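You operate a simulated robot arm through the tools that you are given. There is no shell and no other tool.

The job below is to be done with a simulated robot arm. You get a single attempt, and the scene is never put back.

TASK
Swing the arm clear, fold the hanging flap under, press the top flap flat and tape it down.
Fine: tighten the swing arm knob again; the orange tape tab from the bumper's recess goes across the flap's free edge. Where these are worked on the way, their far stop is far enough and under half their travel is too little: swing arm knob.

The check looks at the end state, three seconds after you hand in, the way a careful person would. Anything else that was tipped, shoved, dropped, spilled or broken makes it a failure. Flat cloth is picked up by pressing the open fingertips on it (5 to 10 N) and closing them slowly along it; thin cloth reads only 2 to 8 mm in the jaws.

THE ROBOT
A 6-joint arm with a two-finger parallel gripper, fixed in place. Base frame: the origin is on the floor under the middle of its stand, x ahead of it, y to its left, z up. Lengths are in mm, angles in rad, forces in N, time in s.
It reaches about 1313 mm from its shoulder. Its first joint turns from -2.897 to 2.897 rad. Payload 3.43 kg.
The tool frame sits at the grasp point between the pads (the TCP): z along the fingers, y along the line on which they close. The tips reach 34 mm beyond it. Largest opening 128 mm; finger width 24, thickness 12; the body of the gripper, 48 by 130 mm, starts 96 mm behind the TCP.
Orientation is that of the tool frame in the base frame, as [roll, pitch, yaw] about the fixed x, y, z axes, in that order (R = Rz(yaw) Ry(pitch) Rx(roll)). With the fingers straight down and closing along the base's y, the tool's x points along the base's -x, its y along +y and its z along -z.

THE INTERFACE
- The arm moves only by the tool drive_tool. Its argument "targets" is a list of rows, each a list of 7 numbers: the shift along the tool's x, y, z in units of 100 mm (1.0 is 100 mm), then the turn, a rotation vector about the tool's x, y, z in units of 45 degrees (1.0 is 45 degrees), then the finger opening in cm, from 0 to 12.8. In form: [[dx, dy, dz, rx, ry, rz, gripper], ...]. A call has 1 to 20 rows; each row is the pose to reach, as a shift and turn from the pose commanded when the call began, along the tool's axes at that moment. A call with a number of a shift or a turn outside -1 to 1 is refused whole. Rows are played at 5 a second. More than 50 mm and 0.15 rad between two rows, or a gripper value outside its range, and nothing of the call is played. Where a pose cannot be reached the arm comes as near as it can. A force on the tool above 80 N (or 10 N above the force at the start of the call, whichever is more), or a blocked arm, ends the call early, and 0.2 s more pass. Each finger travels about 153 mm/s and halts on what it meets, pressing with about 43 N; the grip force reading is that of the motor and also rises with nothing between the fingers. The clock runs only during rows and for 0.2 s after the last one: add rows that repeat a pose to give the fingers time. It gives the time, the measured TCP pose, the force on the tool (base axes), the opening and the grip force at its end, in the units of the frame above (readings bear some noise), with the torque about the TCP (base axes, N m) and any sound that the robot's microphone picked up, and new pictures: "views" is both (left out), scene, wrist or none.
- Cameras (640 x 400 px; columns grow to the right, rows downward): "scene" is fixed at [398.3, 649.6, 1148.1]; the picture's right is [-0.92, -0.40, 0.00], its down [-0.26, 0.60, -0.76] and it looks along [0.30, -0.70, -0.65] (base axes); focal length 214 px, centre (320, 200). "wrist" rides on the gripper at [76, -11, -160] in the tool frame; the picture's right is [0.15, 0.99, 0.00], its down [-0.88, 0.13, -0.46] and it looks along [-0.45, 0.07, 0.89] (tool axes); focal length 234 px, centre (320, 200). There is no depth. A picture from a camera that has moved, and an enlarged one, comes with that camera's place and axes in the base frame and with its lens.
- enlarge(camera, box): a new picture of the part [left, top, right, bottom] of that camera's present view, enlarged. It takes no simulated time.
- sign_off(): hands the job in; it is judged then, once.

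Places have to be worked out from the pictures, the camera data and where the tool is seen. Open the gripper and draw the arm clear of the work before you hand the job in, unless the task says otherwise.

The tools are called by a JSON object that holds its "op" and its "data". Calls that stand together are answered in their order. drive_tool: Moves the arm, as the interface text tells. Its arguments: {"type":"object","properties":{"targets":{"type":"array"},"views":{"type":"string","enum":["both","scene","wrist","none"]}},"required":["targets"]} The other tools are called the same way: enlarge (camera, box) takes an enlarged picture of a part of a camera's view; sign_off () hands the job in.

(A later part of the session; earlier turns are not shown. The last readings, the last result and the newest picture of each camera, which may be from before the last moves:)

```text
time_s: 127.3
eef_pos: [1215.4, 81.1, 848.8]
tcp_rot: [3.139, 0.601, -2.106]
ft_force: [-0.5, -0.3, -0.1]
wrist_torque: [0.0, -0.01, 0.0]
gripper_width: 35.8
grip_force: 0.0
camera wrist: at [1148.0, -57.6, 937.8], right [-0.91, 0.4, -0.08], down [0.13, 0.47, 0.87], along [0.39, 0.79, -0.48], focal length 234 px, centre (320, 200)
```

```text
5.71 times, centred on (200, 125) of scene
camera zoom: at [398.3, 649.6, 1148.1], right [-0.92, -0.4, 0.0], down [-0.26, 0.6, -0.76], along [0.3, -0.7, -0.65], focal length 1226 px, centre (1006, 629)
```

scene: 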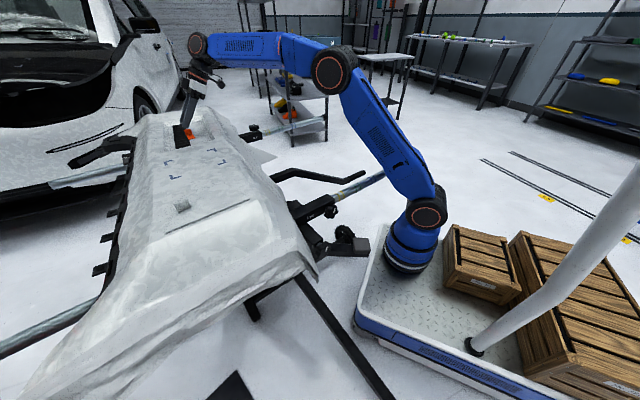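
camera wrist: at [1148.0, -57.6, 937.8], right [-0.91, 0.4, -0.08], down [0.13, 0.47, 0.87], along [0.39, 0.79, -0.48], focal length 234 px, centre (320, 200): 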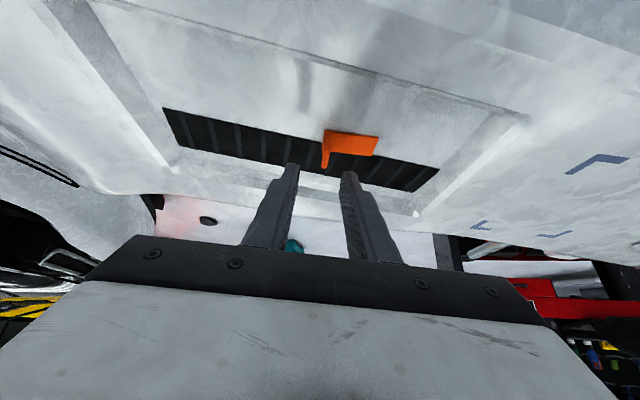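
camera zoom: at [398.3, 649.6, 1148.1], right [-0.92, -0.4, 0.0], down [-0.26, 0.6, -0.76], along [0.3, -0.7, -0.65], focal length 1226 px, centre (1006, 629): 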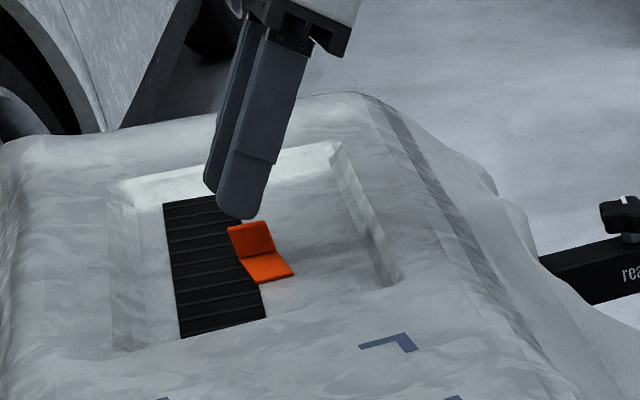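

The plate is seen edge-on, about 5 mm toward the −n finger and leaning slightly. I'll centre on it and descend 28 mm.

{"op": "drive_tool", "data": {"targets": [[0, 0.045, 0, 0, 0, 0, 3.6], [0.05, 0.045, 0.075, 0, 0, 0, 3.6], [0.1, 0.045, 0.15, 0, 0, 0, 3.6], [0.158, 0.045, 0.231, 0, 0, 0, 3.6], [0.158, 0.045, 0.231, 0, 0, 0, 3.6]], "views": "both"}}

{"op": "enlarge", "data": {"camera": "wrist", "box": [210, 70, 410, 220]}}

{"op": "enlarge", "data": {"camera": "scene", "box": [160, 90, 240, 160]}}

```text
time_s: 128.5
eef_pos: [1210.7, 84.0, 821.7]
tcp_rot: [3.14, 0.599, -2.107]
ft_force: [0.8, -0.5, -0.6]
wrist_torque: [-0.01, -0.03, -0.03]
gripper_width: 35.8
grip_force: 0.0
camera wrist: at [1143.0, -55.1, 909.7], right [-0.91, 0.4, -0.08], down [0.13, 0.47, 0.87], along [0.39, 0.79, -0.48], focal length 234 px, centre (320, 200)
```

scene: 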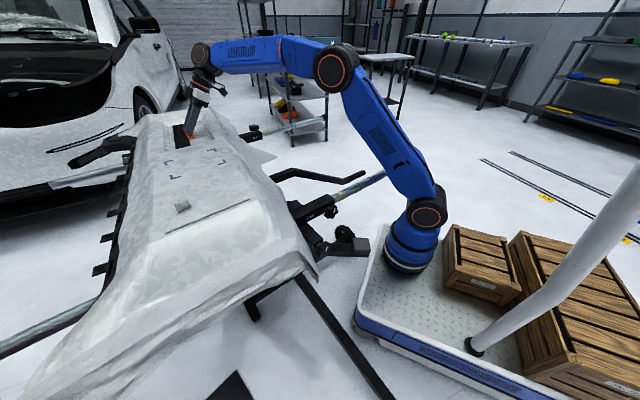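
wrist: 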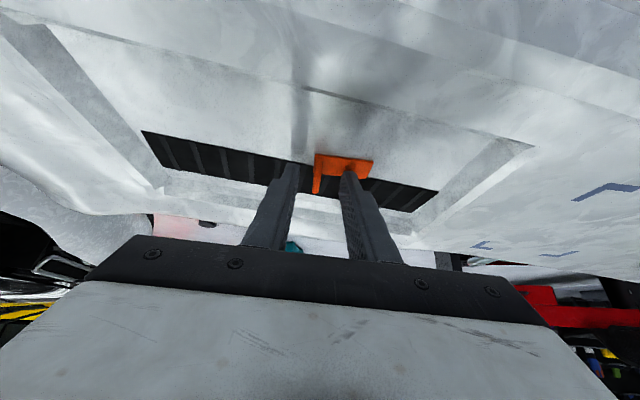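

```text
2.67 times, centred on (310, 145) of wrist
camera zoom: at [1143.0, -55.1, 909.7], right [-0.91, 0.4, -0.08], down [0.13, 0.47, 0.87], along [0.39, 0.79, -0.48], focal length 624 px, centre (347, 347)
```

zoom: 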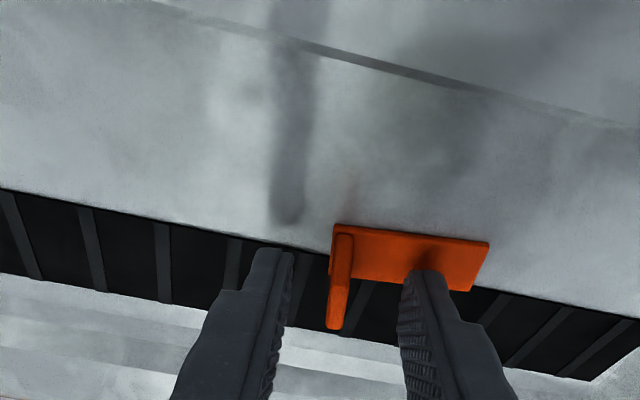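

```text
5.71 times, centred on (200, 125) of scene
camera zoom: at [398.3, 649.6, 1148.1], right [-0.92, -0.4, 0.0], down [-0.26, 0.6, -0.76], along [0.3, -0.7, -0.65], focal length 1226 px, centre (1006, 629)
```

zoom: 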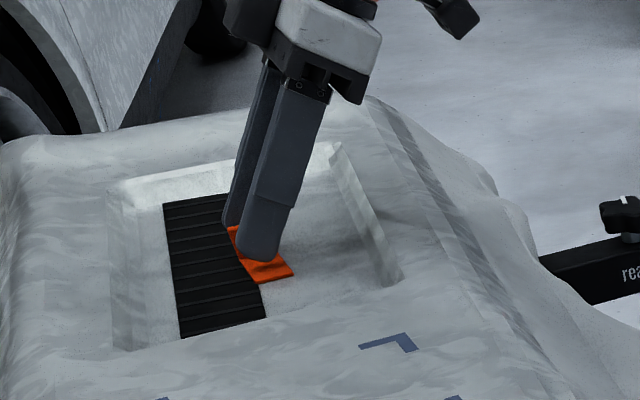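

The plate is centred between the fingers with the tips near its base and no contact. I'll close slowly.

{"op": "drive_tool", "data": {"targets": [[0, 0.005, 0, 0, 0, 0, 2.6], [0, -0.01, 0, 0, 0, 0, 1.8], [0, -0.01, 0, 0, 0, 0, 1.2], [0, -0.01, 0, 0, 0, 0, 0.8], [0, -0.01, 0, 0, 0, 0, 0.4], [0, -0.01, 0, 0, 0, 0, 0.0], [0, -0.01, 0, 0, 0, 0, 0.0]], "views": "wrist"}}

{"op": "enlarge", "data": {"camera": "wrist", "box": [210, 70, 410, 220]}}

```text
time_s: 130.1
eef_pos: [1213.0, 82.9, 822.7]
tcp_rot: [3.138, 0.602, -2.107]
ft_force: [-1.0, -0.7, 1.2]
wrist_torque: [0.06, 0.1, 0.02]
gripper_width: 2.0
grip_force: 36.4
camera wrist: at [1144.3, -56.3, 910.1], right [-0.91, 0.4, -0.08], down [0.13, 0.47, 0.87], along [0.39, 0.79, -0.48], focal length 234 px, centre (320, 200)
```

wrist: 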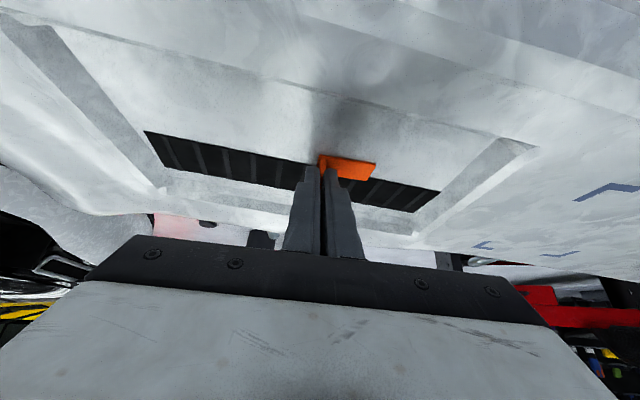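

```text
2.67 times, centred on (310, 145) of wrist
camera zoom: at [1144.3, -56.3, 910.1], right [-0.91, 0.4, -0.08], down [0.13, 0.47, 0.87], along [0.39, 0.79, -0.48], focal length 624 px, centre (347, 347)
```

zoom: 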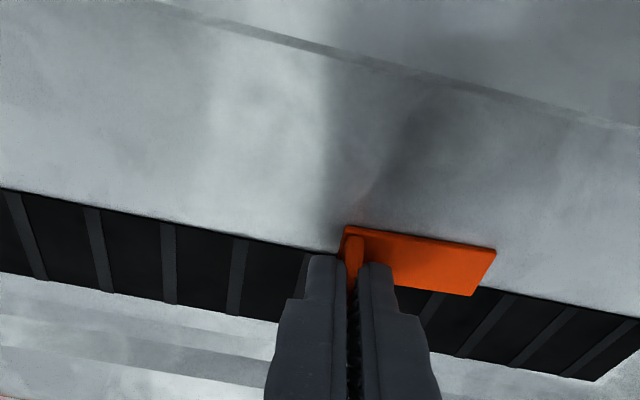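

The jaws read 2.0 mm with 36 N grip, consistent with a thin plate. I'll lift slowly and check that the tape comes along.

{"op": "drive_tool", "data": {"targets": [[-0.028, 0, -0.041, 0, 0, 0, 0], [-0.056, 0, -0.082, 0, 0, 0, 0], [-0.085, 0, -0.124, 0, 0, 0, 0], [-0.142, 0, -0.206, 0, 0, 0, 0]], "views": "both"}}

{"op": "enlarge", "data": {"camera": "wrist", "box": [210, 70, 410, 220]}}

{"op": "enlarge", "data": {"camera": "scene", "box": [160, 90, 240, 160]}}

```text
time_s: 131.1
eef_pos: [1212.7, 82.8, 845.8]
tcp_rot: [3.14, 0.598, -2.107]
ft_force: [0.4, -0.3, 0.3]
wrist_torque: [0.03, 0.01, 0.03]
gripper_width: 2.0
grip_force: 36.3
camera wrist: at [1144.5, -56.2, 934.4], right [-0.91, 0.4, -0.08], down [0.13, 0.47, 0.87], along [0.39, 0.79, -0.48], focal length 234 px, centre (320, 200)
```

scene: 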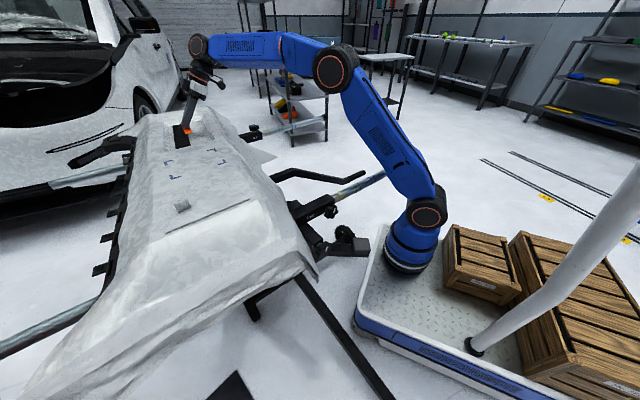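
wrist: 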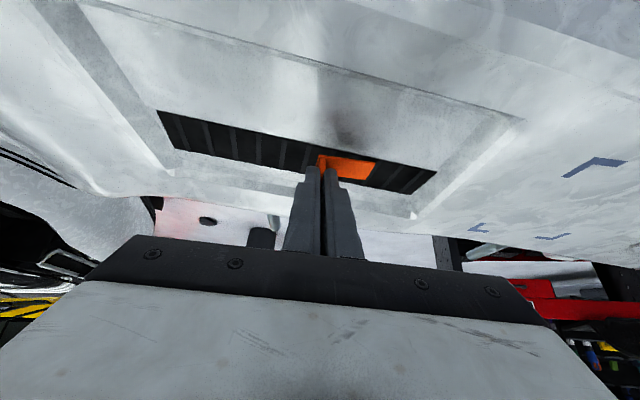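

```text
2.67 times, centred on (310, 145) of wrist
camera zoom: at [1144.5, -56.2, 934.4], right [-0.91, 0.4, -0.08], down [0.13, 0.47, 0.87], along [0.39, 0.79, -0.48], focal length 624 px, centre (347, 347)
```

zoom: 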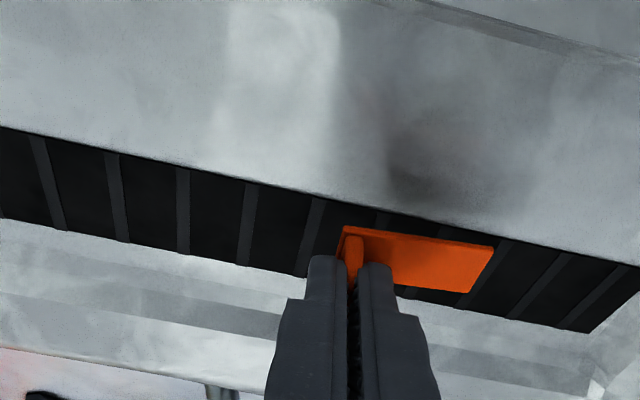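

```text
5.71 times, centred on (200, 125) of scene
camera zoom: at [398.3, 649.6, 1148.1], right [-0.92, -0.4, 0.0], down [-0.26, 0.6, -0.76], along [0.3, -0.7, -0.65], focal length 1226 px, centre (1006, 629)
```

zoom: 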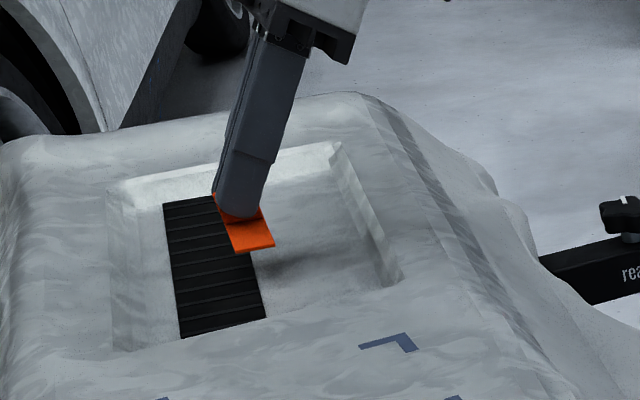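

The tape is off its liner and held level. I'll raise it and carry it back along the bumper to the flap's free edge.

{"op": "drive_tool", "data": {"targets": [[-0.11, 0, -0.165, 0, 0, 0, 0], [-0.22, 0.05, -0.33, 0, 0, 0, 0], [-0.34, 0.15, -0.495, 0, 0, 0, 0], [-0.34, 0.35, -0.495, 0, 0, 0, 0], [-0.34, 0.6, -0.495, 0, 0, 0, 0], [-0.34, 0.85, -0.495, 0, 0, 0, 0]], "views": "wrist"}}

{"op": "drive_tool", "data": {"targets": [[0, 0.25, 0, 0, 0, 0, 0], [0, 0.5, 0, 0, 0, 0, 0], [0, 0.75, 0, 0, 0, 0, 0], [0, 1.0, 0, 0, 0, 0, 0]], "views": "none"}}

{"op": "drive_tool", "data": {"targets": [[-0.08, 0.25, 0.06, 0, 0, 0, 0], [-0.17, 0.5, 0.12, 0, 0, 0, 0], [-0.26, 0.75, 0.18, 0, 0, 0, 0], [-0.344, 1.0, 0.236, 0, 0, 0, 0]], "views": "both"}}

```text
time_s: 132.5
eef_pos: [1138.8, 124.0, 905.9]
tcp_rot: [3.14, 0.601, -2.108]
ft_force: [-0.8, 1.3, -0.3]
wrist_torque: [0.03, -0.01, -0.01]
gripper_width: 1.7
grip_force: 36.7
camera wrist: at [1070.6, -14.8, 994.0], right [-0.91, 0.4, -0.08], down [0.13, 0.47, 0.87], along [0.39, 0.79, -0.48], focal length 234 px, centre (320, 200)
```

wrist: 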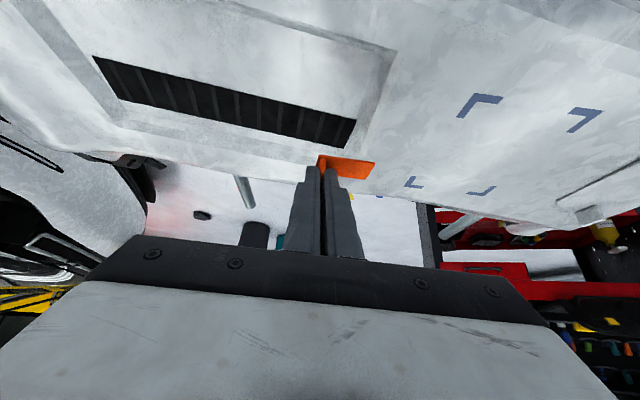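

```text
time_s: 133.5
eef_pos: [1054.3, 177.3, 904.6]
tcp_rot: [3.14, 0.6, -2.106]
ft_force: [0.5, 0.7, -0.6]
wrist_torque: [0.03, -0.01, -0.03]
gripper_width: 1.7
grip_force: 36.8
```

```text
time_s: 134.5
eef_pos: [990.1, 261.3, 903.5]
tcp_rot: [3.14, 0.6, -2.11]
ft_force: [0.2, 0.0, 0.0]
wrist_torque: [-0.02, 0.01, 0.03]
gripper_width: 2.0
grip_force: 36.5
camera wrist: at [922.5, 123.4, 992.6], right [-0.91, 0.4, -0.08], down [0.13, 0.47, 0.87], along [0.39, 0.79, -0.48], focal length 234 px, centre (320, 200)
```

scene: 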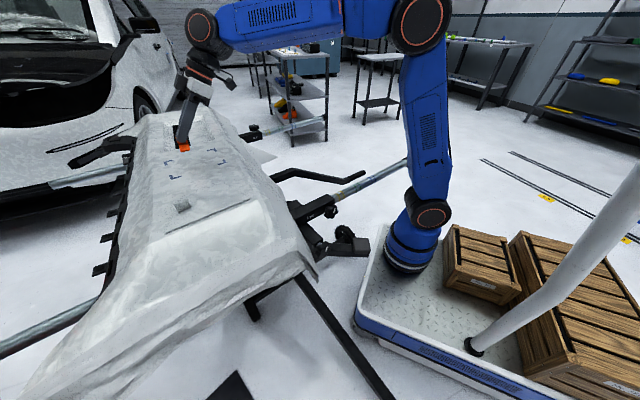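
wrist: 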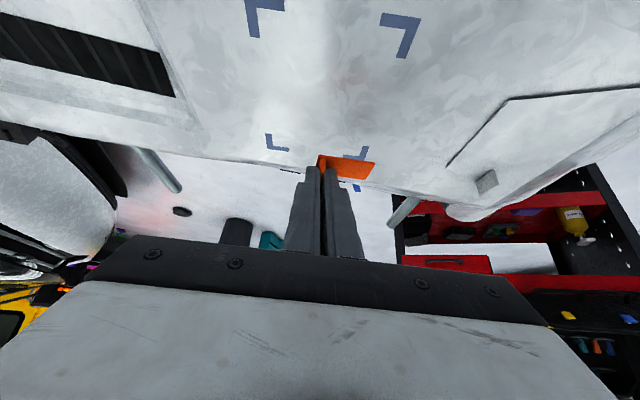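

The tape is held securely, and the flap's free edge shows at right. I'll zoom in to check that the flap lies flat and locate its edge.

{"op": "enlarge", "data": {"camera": "wrist", "box": [420, 60, 640, 220]}}

{"op": "enlarge", "data": {"camera": "wrist", "box": [280, 130, 400, 220]}}

{"op": "enlarge", "data": {"camera": "scene", "box": [140, 120, 280, 250]}}

```text
2.50 times, centred on (530, 140) of wrist
camera zoom: at [922.5, 123.4, 992.6], right [-0.91, 0.4, -0.08], down [0.13, 0.47, 0.87], along [0.39, 0.79, -0.48], focal length 585 px, centre (-205, 350)
```

zoom: 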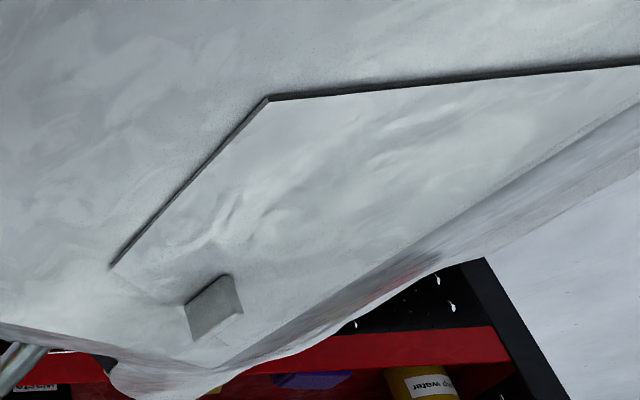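

```text
4.44 times, centred on (340, 175) of wrist
camera zoom: at [922.5, 123.4, 992.6], right [-0.91, 0.4, -0.08], down [0.13, 0.47, 0.87], along [0.39, 0.79, -0.48], focal length 1041 px, centre (231, 311)
```

zoom: 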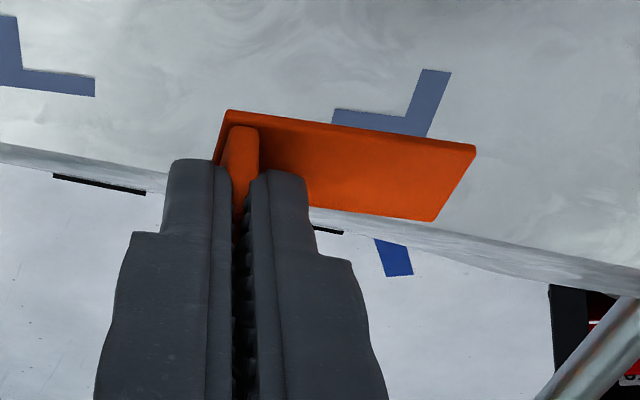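

```text
3.08 times, centred on (210, 185) of scene
camera zoom: at [398.3, 649.6, 1148.1], right [-0.92, -0.4, 0.0], down [-0.26, 0.6, -0.76], along [0.3, -0.7, -0.65], focal length 660 px, centre (658, 246)
```

zoom: 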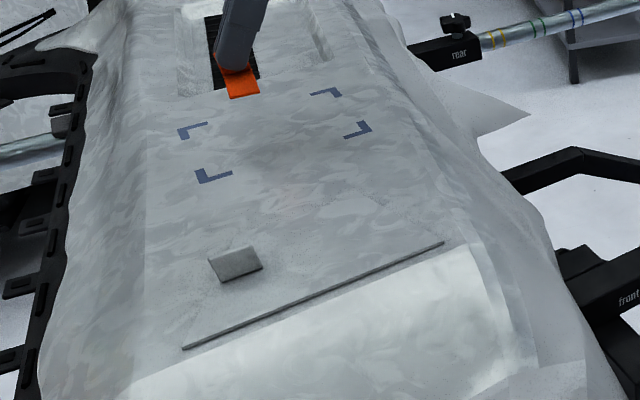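

The flap is flush, with its free edge at n≈568.5 and lateral 690–790. The tape spans TCP n −45…+4, so I need the TCP at n≈589, 138 mm back. I'll move there and come partway down.

{"op": "drive_tool", "data": {"targets": [[0, 0.25, 0, 0, 0, 0, 0], [0, 0.5, 0, 0, 0, 0, 0], [0, 0.75, 0, 0, 0, 0, 0], [0, 1.0, 0, 0, 0, 0, 0]], "views": "none"}}

{"op": "drive_tool", "data": {"targets": [[0, 0.13, 0, 0, 0, 0, 0], [0, 0.26, 0, 0, 0, 0, 0], [0, 0.378, 0, 0, 0, 0, 0], [0.11, 0.378, 0.165, 0, 0, 0, 0], [0.226, 0.378, 0.33, 0, 0, 0, 0]], "views": "both"}}

{"op": "enlarge", "data": {"camera": "wrist", "box": [240, 90, 440, 230]}}

{"op": "enlarge", "data": {"camera": "scene", "box": [150, 130, 260, 230]}}

```text
time_s: 135.5
eef_pos: [904.6, 312.1, 904.6]
tcp_rot: [3.14, 0.6, -2.109]
ft_force: [-0.1, 0.1, 1.0]
wrist_torque: [0.03, -0.02, 0.01]
gripper_width: 1.9
grip_force: 36.9
```

```text
time_s: 136.7
eef_pos: [869.8, 333.2, 866.3]
tcp_rot: [3.14, 0.599, -2.107]
ft_force: [0.4, 0.1, 0.1]
wrist_torque: [0.0, 0.04, 0.01]
gripper_width: 1.9
grip_force: 37.0
camera wrist: at [802.3, 194.2, 955.1], right [-0.91, 0.4, -0.08], down [0.13, 0.47, 0.87], along [0.39, 0.79, -0.48], focal length 234 px, centre (320, 200)
```

scene: 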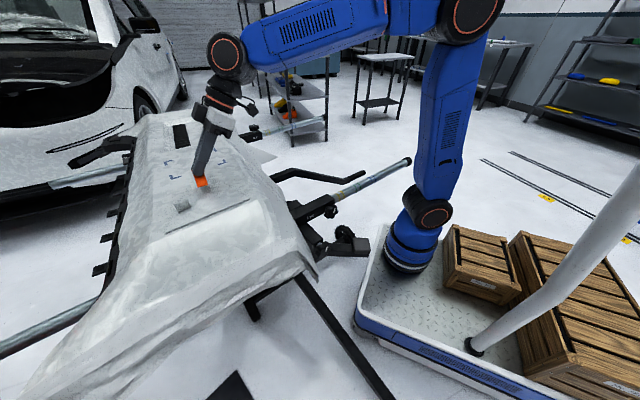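
wrist: 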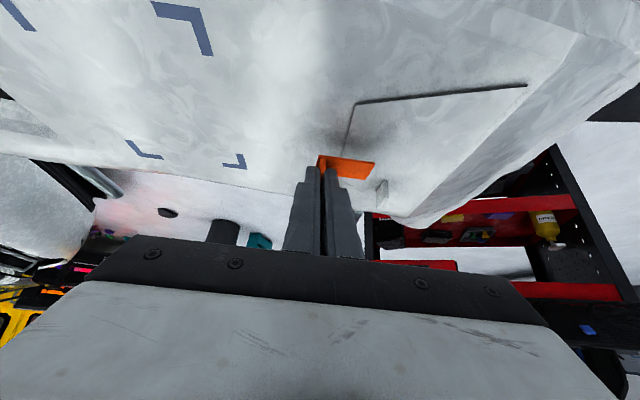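

```text
2.86 times, centred on (340, 160) of wrist
camera zoom: at [802.3, 194.2, 955.1], right [-0.91, 0.4, -0.08], down [0.13, 0.47, 0.87], along [0.39, 0.79, -0.48], focal length 669 px, centre (263, 314)
```

zoom: 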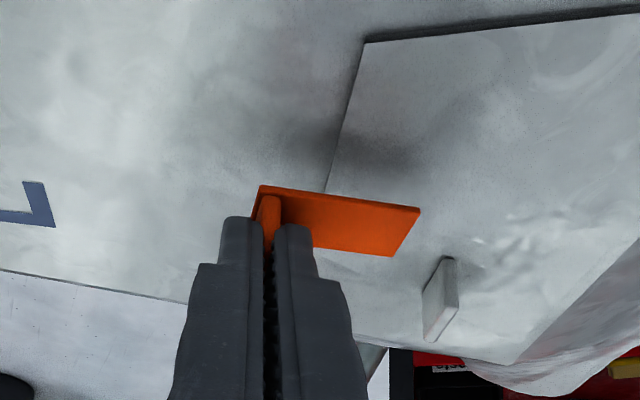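

```text
4.00 times, centred on (205, 180) of scene
camera zoom: at [398.3, 649.6, 1148.1], right [-0.92, -0.4, 0.0], down [-0.26, 0.6, -0.76], along [0.3, -0.7, -0.65], focal length 858 px, centre (780, 280)
```

zoom: 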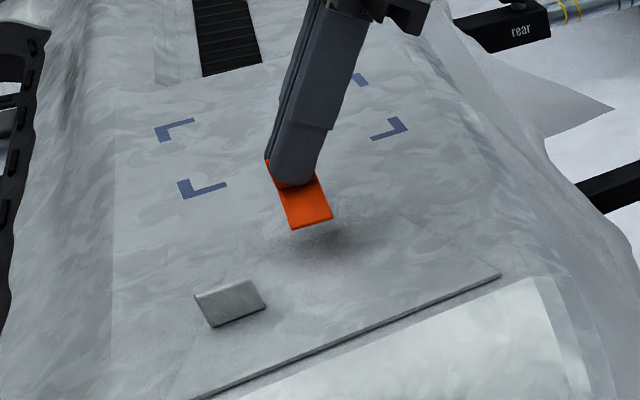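

Projecting the tape straight down, the free edge will cross almost exactly at its middle. I'll lower to about 2 mm above the surface, then make contact slowly.

{"op": "drive_tool", "data": {"targets": [[0.028, 0, 0.041, 0, 0, 0, 0], [0.057, 0, 0.083, 0, 0, 0, 0], [0.085, 0, 0.124, 0, 0, 0, 0], [0.108, 0, 0.157, 0, 0, 0, 0]], "views": "wrist"}}

{"op": "enlarge", "data": {"camera": "wrist", "box": [240, 90, 440, 230]}}

```text
time_s: 137.7
eef_pos: [871.0, 332.8, 847.3]
tcp_rot: [3.139, 0.6, -2.106]
ft_force: [-0.9, 0.6, 0.3]
wrist_torque: [-0.03, 0.0, 0.04]
gripper_width: 1.5
grip_force: 37.0
camera wrist: at [802.0, 194.2, 936.0], right [-0.91, 0.4, -0.08], down [0.13, 0.47, 0.87], along [0.39, 0.79, -0.48], focal length 234 px, centre (320, 200)
```

wrist: 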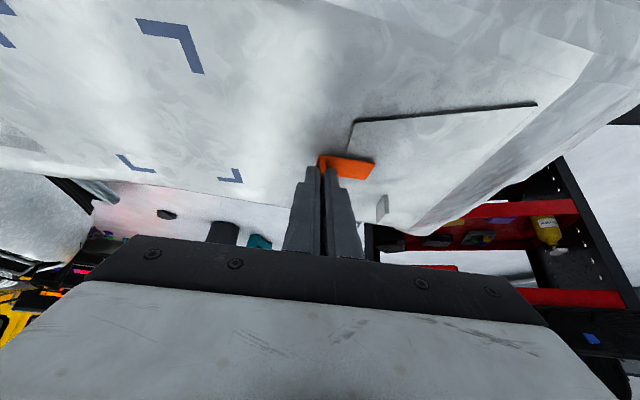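

```text
2.86 times, centred on (340, 160) of wrist
camera zoom: at [802.0, 194.2, 936.0], right [-0.91, 0.4, -0.08], down [0.13, 0.47, 0.87], along [0.39, 0.79, -0.48], focal length 669 px, centre (263, 314)
```

zoom: 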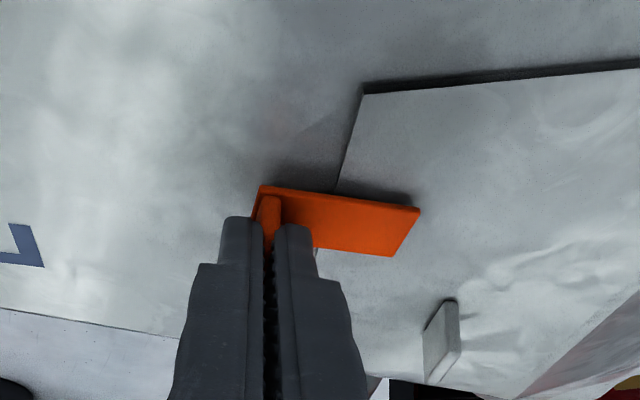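

The free edge meets the tape near its middle. I'll lower in 1.5 mm steps to contact.

{"op": "drive_tool", "data": {"targets": [[0.0085, 0, 0.0124, 0, 0, 0, 0], [0.017, 0, 0.0248, 0, 0, 0, 0], [0.0255, 0, 0.0371, 0, 0, 0, 0]], "views": "none"}}

```text
time_s: 138.5
eef_pos: [868.5, 334.7, 843.8]
tcp_rot: [3.14, 0.6, -2.106]
ft_force: [0.2, -0.7, -0.4]
wrist_torque: [0.05, -0.02, 0.03]
gripper_width: 1.8
grip_force: 36.5
```

{"op": "drive_tool", "data": {"targets": [[0.0085, 0, 0.0124, 0, 0, 0, 0], [0.017, 0, 0.0248, 0, 0, 0, 0]], "views": "wrist"}}

{"op": "enlarge", "data": {"camera": "wrist", "box": [240, 90, 440, 230]}}

```text
time_s: 139.1
eef_pos: [870.7, 333.0, 839.9]
tcp_rot: [-3.141, 0.602, -2.108]
ft_force: [4.6, -0.2, 7.0]
wrist_torque: [0.16, -0.1, -0.09]
gripper_width: 1.8
grip_force: 36.6
camera wrist: at [801.7, 195.4, 929.2], right [-0.91, 0.4, -0.08], down [0.13, 0.47, 0.87], along [0.39, 0.79, -0.48], focal length 234 px, centre (320, 200)
```

wrist: 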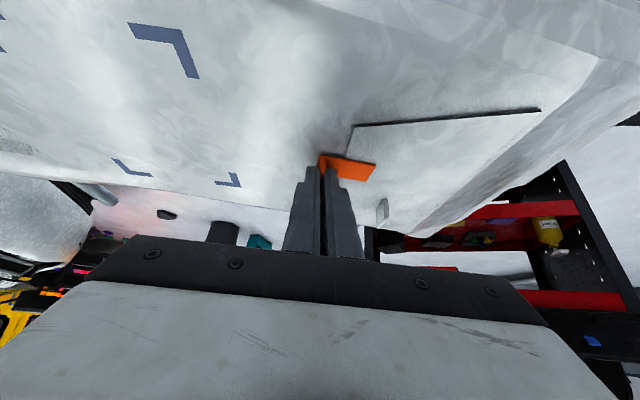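

```text
2.86 times, centred on (340, 160) of wrist
camera zoom: at [801.7, 195.4, 929.2], right [-0.91, 0.4, -0.08], down [0.13, 0.47, 0.87], along [0.39, 0.79, -0.48], focal length 669 px, centre (263, 314)
```

zoom: 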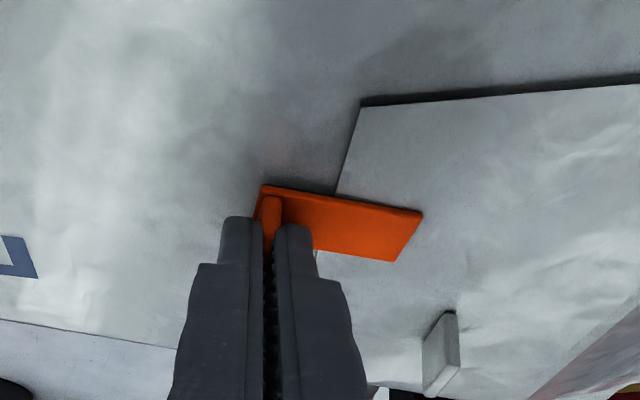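

Contact at 7 N, with the tape lying across the free edge. I'll press a bit more, to around 20 N, to stick it.

{"op": "drive_tool", "data": {"targets": [[0.006, 0, 0.009, 0, 0, 0, 0], [0.012, 0, 0.018, 0, 0, 0, 0], [0.012, 0, 0.018, 0, 0, 0, 0]], "views": "none"}}

```text
time_s: 139.9
eef_pos: [870.0, 333.9, 837.6]
tcp_rot: [3.142, 0.602, -2.108]
ft_force: [5.6, -0.6, 14.6]
wrist_torque: [0.32, -0.07, -0.15]
gripper_width: 2.2
grip_force: 37.0
```

{"op": "drive_tool", "data": {"targets": [[0.006, 0, 0.009, 0, 0, 0, 0], [0.006, 0, 0.009, 0, 0, 0, 0], [0.006, 0, 0.009, 0, 0, 0, 0]], "views": "wrist"}}

{"op": "enlarge", "data": {"camera": "wrist", "box": [240, 90, 440, 230]}}

```text
time_s: 140.7
eef_pos: [870.1, 334.4, 836.2]
tcp_rot: [3.141, 0.603, -2.105]
ft_force: [7.7, -1.0, 16.8]
wrist_torque: [0.32, -0.14, -0.23]
gripper_width: 1.9
grip_force: 36.9
camera wrist: at [802.1, 195.2, 925.7], right [-0.91, 0.4, -0.08], down [0.13, 0.47, 0.87], along [0.39, 0.79, -0.48], focal length 234 px, centre (320, 200)
```

wrist: 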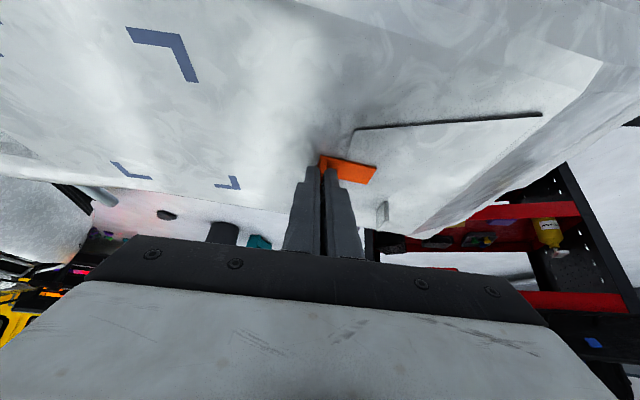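

```text
2.86 times, centred on (340, 160) of wrist
camera zoom: at [802.1, 195.2, 925.7], right [-0.91, 0.4, -0.08], down [0.13, 0.47, 0.87], along [0.39, 0.79, -0.48], focal length 669 px, centre (263, 314)
```

zoom: 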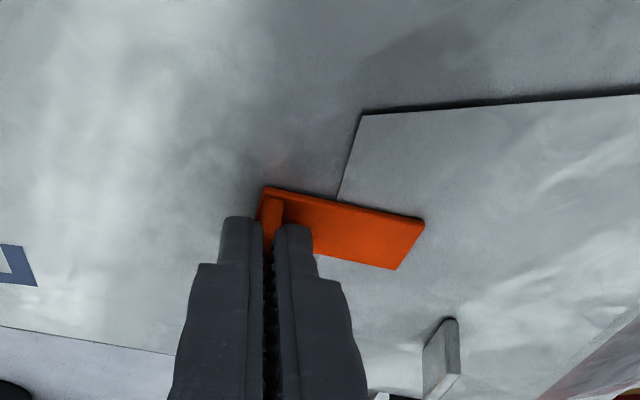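

The tape sits across the edge with about 17 N of pressing. I'll release the plate gently and retreat along the tool axis.

{"op": "drive_tool", "data": {"targets": [[0, 0, 0, 0, 0, 0, 0.5], [0, 0, 0, 0, 0, 0, 1.0], [0, 0, 0, 0, 0, 0, 1.6], [0, 0, 0, 0, 0, 0, 2.0], [0, 0, -0.15, 0, 0, 0, 2.0], [0, 0, -0.35, 0, 0, 0, 2.0], [0, 0, -0.6, 0, 0, 0, 2.0]], "views": "both"}}

{"op": "enlarge", "data": {"camera": "wrist", "box": [240, 90, 440, 230]}}

{"op": "enlarge", "data": {"camera": "scene", "box": [150, 130, 260, 230]}}

```text
time_s: 142.3
eef_pos: [853.7, 304.2, 885.8]
tcp_rot: [3.135, 0.6, -2.107]
ft_force: [1.0, 0.0, -0.1]
wrist_torque: [0.04, 0.02, -0.01]
gripper_width: 19.9
grip_force: 0.0
camera wrist: at [785.2, 166.6, 974.7], right [-0.91, 0.4, -0.08], down [0.13, 0.47, 0.87], along [0.39, 0.79, -0.48], focal length 234 px, centre (320, 200)
```

scene: 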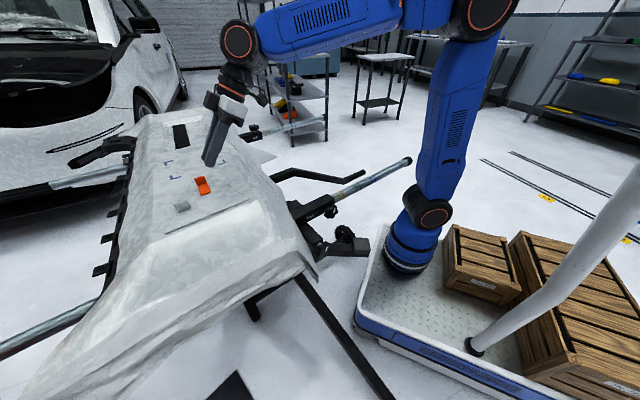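
wrist: 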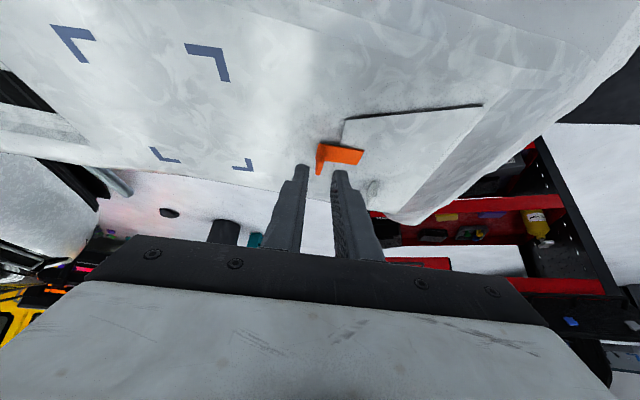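

```text
2.86 times, centred on (340, 160) of wrist
camera zoom: at [785.2, 166.6, 974.7], right [-0.91, 0.4, -0.08], down [0.13, 0.47, 0.87], along [0.39, 0.79, -0.48], focal length 669 px, centre (263, 314)
```

zoom: 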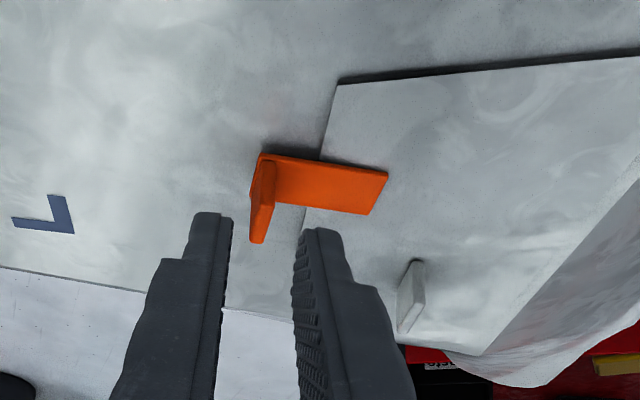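

```text
4.00 times, centred on (205, 180) of scene
camera zoom: at [398.3, 649.6, 1148.1], right [-0.92, -0.4, 0.0], down [-0.26, 0.6, -0.76], along [0.3, -0.7, -0.65], focal length 858 px, centre (780, 280)
```

zoom: 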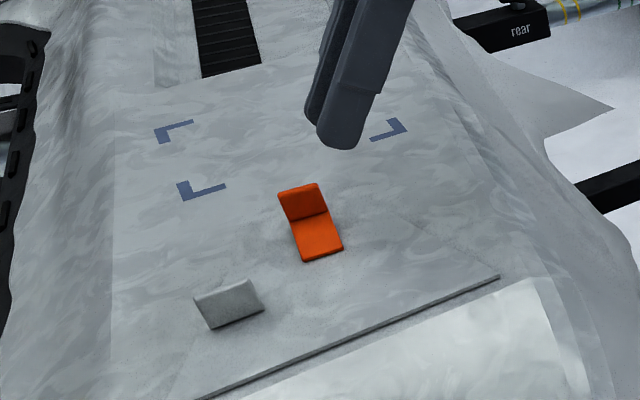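

The tape lies squarely across the free edge: n 541–587, with the edge at 568, lateral ≈745. I'll bring the tool vertical, close the fingers, and press the tape down on both sides of the edge.

{"op": "drive_tool", "data": {"targets": [[-0.05, 0, -0.08, 0, 0.13, 0, 1], [-0.1, 0, -0.15, 0, 0.26, 0, 0], [-0.1, 0, -0.15, 0, 0.4, 0, 0], [-0.1, 0, -0.15, 0, 0.54, 0, 0], [-0.1, 0, -0.15, 0, 0.68, 0, 0], [-0.1, 0, -0.15, 0.008, 0.764, 0, 0]], "views": "wrist"}}

```text
time_s: 143.7
eef_pos: [851.8, 303.8, 903.7]
tcp_rot: [-3.137, -0.002, -2.107]
ft_force: [-0.1, -0.4, 0.2]
wrist_torque: [-0.01, -0.02, -0.01]
gripper_width: 0.0
grip_force: 33.1
camera wrist: at [822.6, 232.5, 1063.5], right [-0.92, 0.38, 0.0], down [0.34, 0.82, 0.45], along [0.18, 0.42, -0.89], focal length 234 px, centre (320, 200)
```

wrist: 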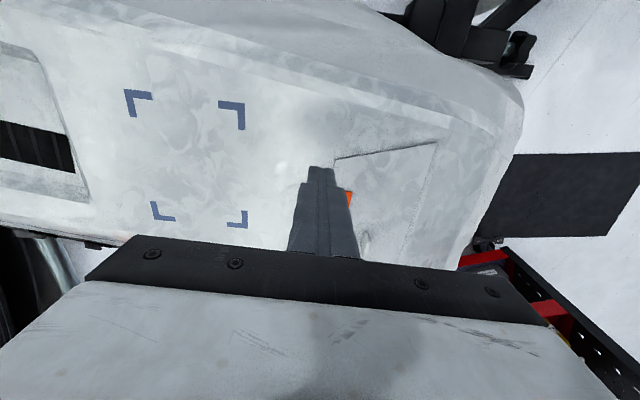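

I'll move over the flap-side half of the tape and lower to about 25 mm above it.

{"op": "drive_tool", "data": {"targets": [[-0.19, 0.1, 0, 0, 0, 0, 0], [-0.38, 0.2, 0, 0, 0, 0, 0], [-0.557, 0.315, 0.1, 0, 0, 0, 0], [-0.557, 0.315, 0.25, 0, 0, 0, 0], [-0.557, 0.315, 0.42, 0, 0, 0, 0]], "views": "both"}}

{"op": "enlarge", "data": {"camera": "scene", "box": [150, 130, 260, 230]}}

{"op": "enlarge", "data": {"camera": "wrist", "box": [240, 90, 440, 230]}}

```text
time_s: 144.9
eef_pos: [852.8, 367.9, 861.4]
tcp_rot: [-3.136, -0.001, -2.107]
ft_force: [-0.2, -0.4, -0.4]
wrist_torque: [0.02, -0.01, 0.0]
gripper_width: 0.1
grip_force: 33.3
camera wrist: at [824.0, 296.5, 1021.4], right [-0.92, 0.38, 0.0], down [0.34, 0.82, 0.46], along [0.18, 0.42, -0.89], focal length 234 px, centre (320, 200)
```

scene: 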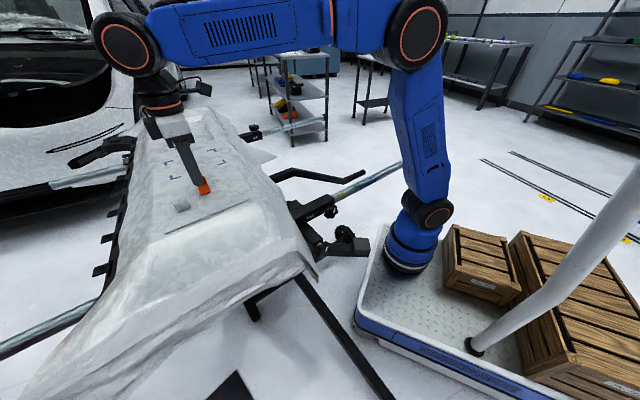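
wrist: 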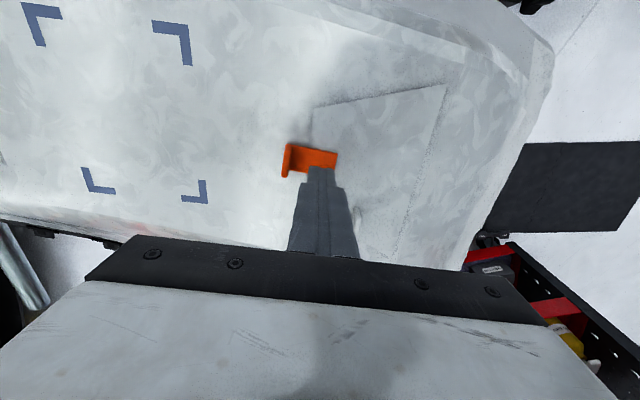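

```text
4.00 times, centred on (205, 180) of scene
camera zoom: at [398.3, 649.6, 1148.1], right [-0.92, -0.4, 0.0], down [-0.26, 0.6, -0.76], along [0.3, -0.7, -0.65], focal length 858 px, centre (780, 280)
```

zoom: 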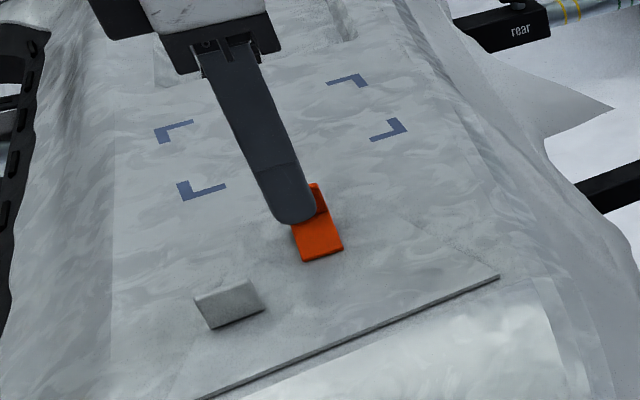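

```text
2.86 times, centred on (340, 160) of wrist
camera zoom: at [824.0, 296.5, 1021.4], right [-0.92, 0.38, 0.0], down [0.34, 0.82, 0.46], along [0.18, 0.42, -0.89], focal length 669 px, centre (263, 314)
```

zoom: 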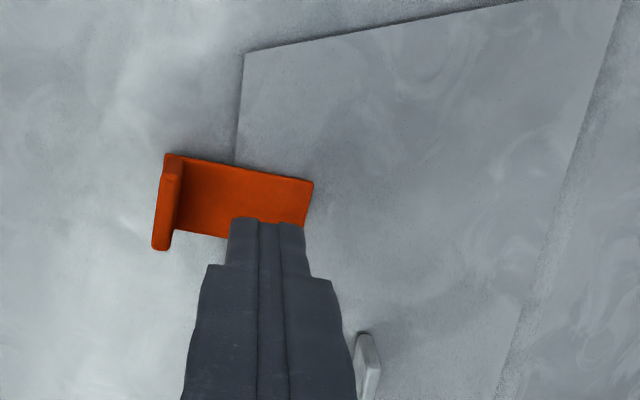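

The fingertip is over the flap-side part of the tape. I'll press down slowly.

{"op": "drive_tool", "data": {"targets": [[0.04, 0, 0.1, 0, 0, 0, 0], [0.04, 0, 0.18, 0, 0, 0, 0], [0.04, 0, 0.21, 0, 0, 0, 0], [0.04, 0, 0.23, 0, 0, 0, 0]], "views": "none"}}

```text
time_s: 145.9
eef_pos: [852.0, 364.7, 837.8]
tcp_rot: [-3.137, 0.002, -2.108]
ft_force: [1.1, -0.6, 2.4]
wrist_torque: [-0.03, -0.04, -0.01]
gripper_width: 0.0
grip_force: 33.2
```

{"op": "drive_tool", "data": {"targets": [[0, 0, 0.015, 0, 0, 0, 0], [0, 0, 0.03, 0, 0, 0, 0], [0, 0, 0.03, 0, 0, 0, 0]], "views": "none"}}

```text
time_s: 146.7
eef_pos: [850.8, 365.1, 835.1]
tcp_rot: [-3.136, 0.001, -2.109]
ft_force: [3.4, -1.6, 12.5]
wrist_torque: [-0.05, -0.12, 0.0]
gripper_width: 0.0
grip_force: 33.1
```

12 N so far. I'll press slightly more, lift, shift 13 mm toward the plate side, and press there too.

{"op": "drive_tool", "data": {"targets": [[0, 0, 0.015, 0, 0, 0, 0], [0, 0, 0.015, 0, 0, 0, 0], [0, 0, -0.08, 0, 0, 0, 0], [0, -0.07, -0.1, 0, 0, 0, 0], [0, -0.13, -0.1, 0, 0, 0, 0], [0, -0.13, -0.05, 0, 0, 0, 0], [0, -0.13, -0.01, 0, 0, 0, 0]], "views": "wrist"}}

{"op": "enlarge", "data": {"camera": "wrist", "box": [240, 90, 440, 230]}}

```text
time_s: 148.3
eef_pos: [862.8, 358.9, 836.0]
tcp_rot: [-3.135, 0.001, -2.107]
ft_force: [-0.1, 0.4, 8.6]
wrist_torque: [0.03, 0.0, 0.02]
gripper_width: 0.0
grip_force: 32.8
camera wrist: at [833.4, 286.9, 996.7], right [-0.92, 0.38, -0.01], down [0.34, 0.82, 0.46], along [0.18, 0.42, -0.89], focal length 234 px, centre (320, 200)
```

wrist: 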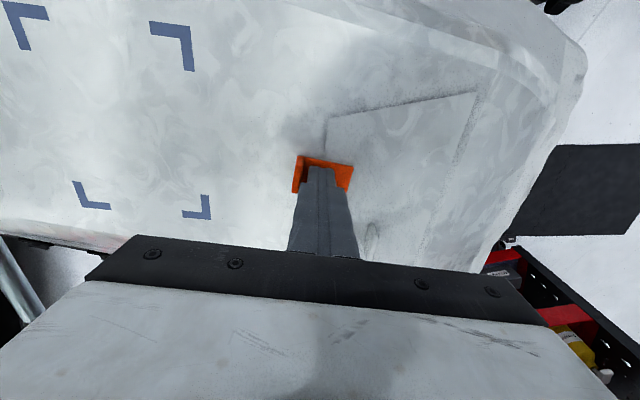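

```text
2.86 times, centred on (340, 160) of wrist
camera zoom: at [833.4, 286.9, 996.7], right [-0.92, 0.38, -0.01], down [0.34, 0.82, 0.46], along [0.18, 0.42, -0.89], focal length 669 px, centre (263, 314)
```

zoom: 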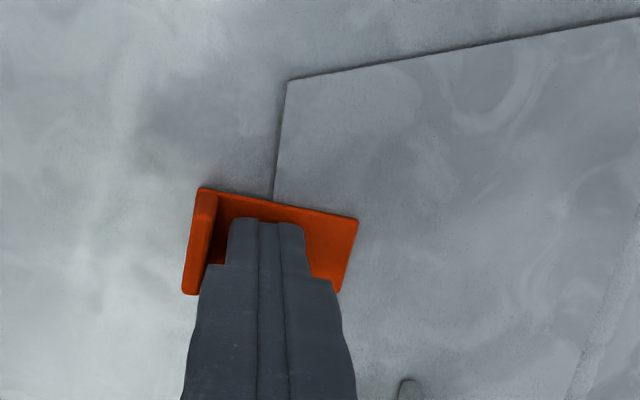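

Contact at 8.6 N right over the edge. I'll press 2 mm more, hold, then lift and inspect.

{"op": "drive_tool", "data": {"targets": [[0, 0, 0.01, 0, 0, 0, 0], [0, 0, 0.02, 0, 0, 0, 0], [0, 0, 0.02, 0, 0, 0, 0], [0, 0, 0.02, 0, 0, 0, 0]], "views": "none"}}

{"op": "drive_tool", "data": {"targets": [[0, 0, -0.1, 0, 0, 0, 0], [0, 0, -0.3, 0, 0, 0, 0], [0.3, 0, -0.6, 0, 0, 0, 0], [0.6, 0, -0.8, 0, 0, 0, 0], [0.9, 0, -0.8, 0, 0, 0, 0]], "views": "both"}}

{"op": "enlarge", "data": {"camera": "scene", "box": [150, 130, 260, 230]}}

{"op": "enlarge", "data": {"camera": "wrist", "box": [240, 90, 480, 260]}}

```text
time_s: 149.3
eef_pos: [862.4, 359.0, 835.4]
tcp_rot: [-3.136, 0.002, -2.109]
ft_force: [2.1, 4.9, 16.7]
wrist_torque: [0.15, -0.02, 0.02]
gripper_width: 0.0
grip_force: 33.0
```

```text
time_s: 150.5
eef_pos: [817.5, 282.7, 914.7]
tcp_rot: [-3.138, 0.0, -2.107]
ft_force: [0.0, 0.0, -0.9]
wrist_torque: [-0.02, 0.01, -0.03]
gripper_width: 0.2
grip_force: 32.4
camera wrist: at [788.0, 210.8, 1073.9], right [-0.93, 0.38, 0.0], down [0.34, 0.82, 0.46], along [0.18, 0.42, -0.89], focal length 234 px, centre (320, 200)
```

scene: 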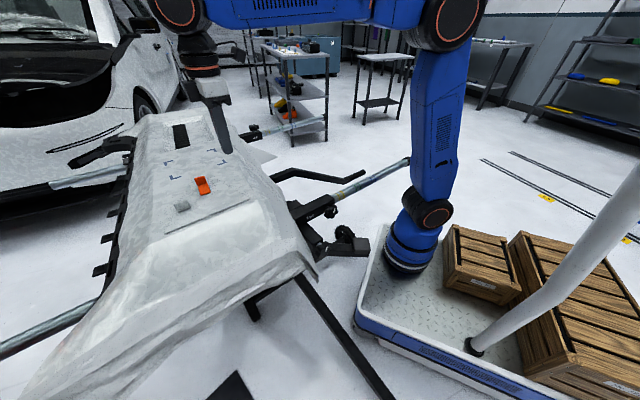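
wrist: 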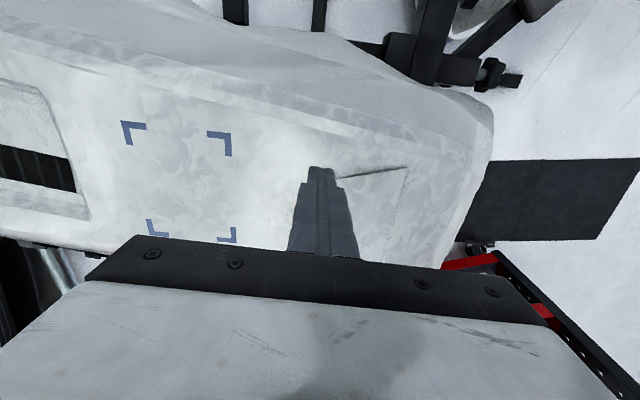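

```text
4.00 times, centred on (205, 180) of scene
camera zoom: at [398.3, 649.6, 1148.1], right [-0.92, -0.4, 0.0], down [-0.26, 0.6, -0.76], along [0.3, -0.7, -0.65], focal length 858 px, centre (780, 280)
```

zoom: 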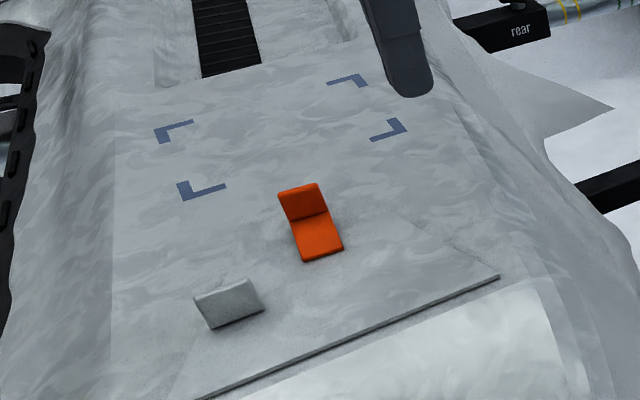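

```text
2.35 times, centred on (360, 175) of wrist
camera zoom: at [788.0, 210.8, 1073.9], right [-0.93, 0.38, 0.0], down [0.34, 0.82, 0.46], along [0.18, 0.42, -0.89], focal length 551 px, centre (226, 259)
```

zoom: 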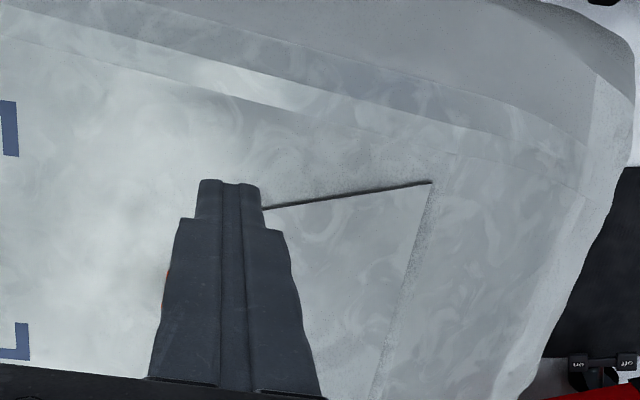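

The tape is in place across the free edge. I'll re-check the hanging flap, swing arm and knob in the scene view before clearing the arm.

{"op": "enlarge", "data": {"camera": "scene", "box": [170, 250, 320, 370]}}

{"op": "enlarge", "data": {"camera": "scene", "box": [280, 190, 400, 290]}}

{"op": "enlarge", "data": {"camera": "scene", "box": [140, 100, 260, 240]}}

```text
3.33 times, centred on (245, 310) of scene
camera zoom: at [398.3, 649.6, 1148.1], right [-0.92, -0.4, 0.0], down [-0.26, 0.6, -0.76], along [0.3, -0.7, -0.65], focal length 715 px, centre (570, -167)
```

zoom: 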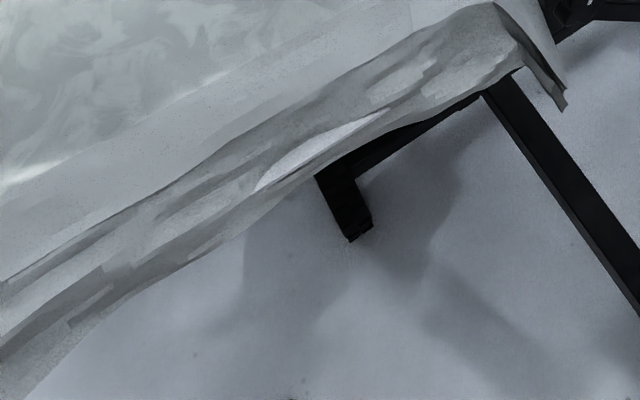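

```text
4.00 times, centred on (340, 240) of scene
camera zoom: at [398.3, 649.6, 1148.1], right [-0.92, -0.4, 0.0], down [-0.26, 0.6, -0.76], along [0.3, -0.7, -0.65], focal length 858 px, centre (240, 40)
```

zoom: 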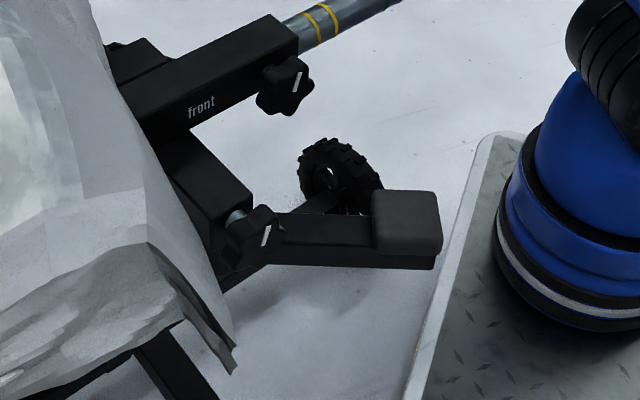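

```text
2.86 times, centred on (200, 170) of scene
camera zoom: at [398.3, 649.6, 1148.1], right [-0.92, -0.4, 0.0], down [-0.26, 0.6, -0.76], along [0.3, -0.7, -0.65], focal length 613 px, centre (663, 286)
```

zoom: 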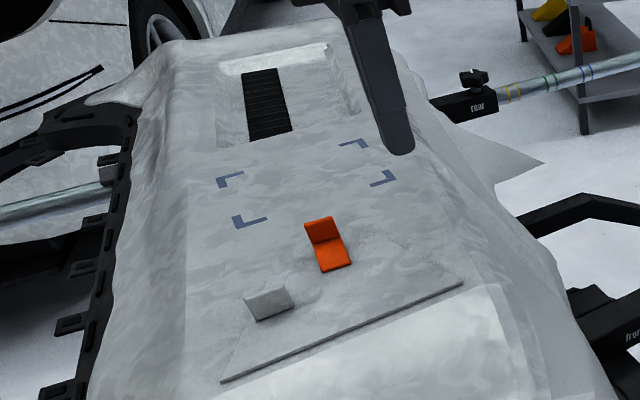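

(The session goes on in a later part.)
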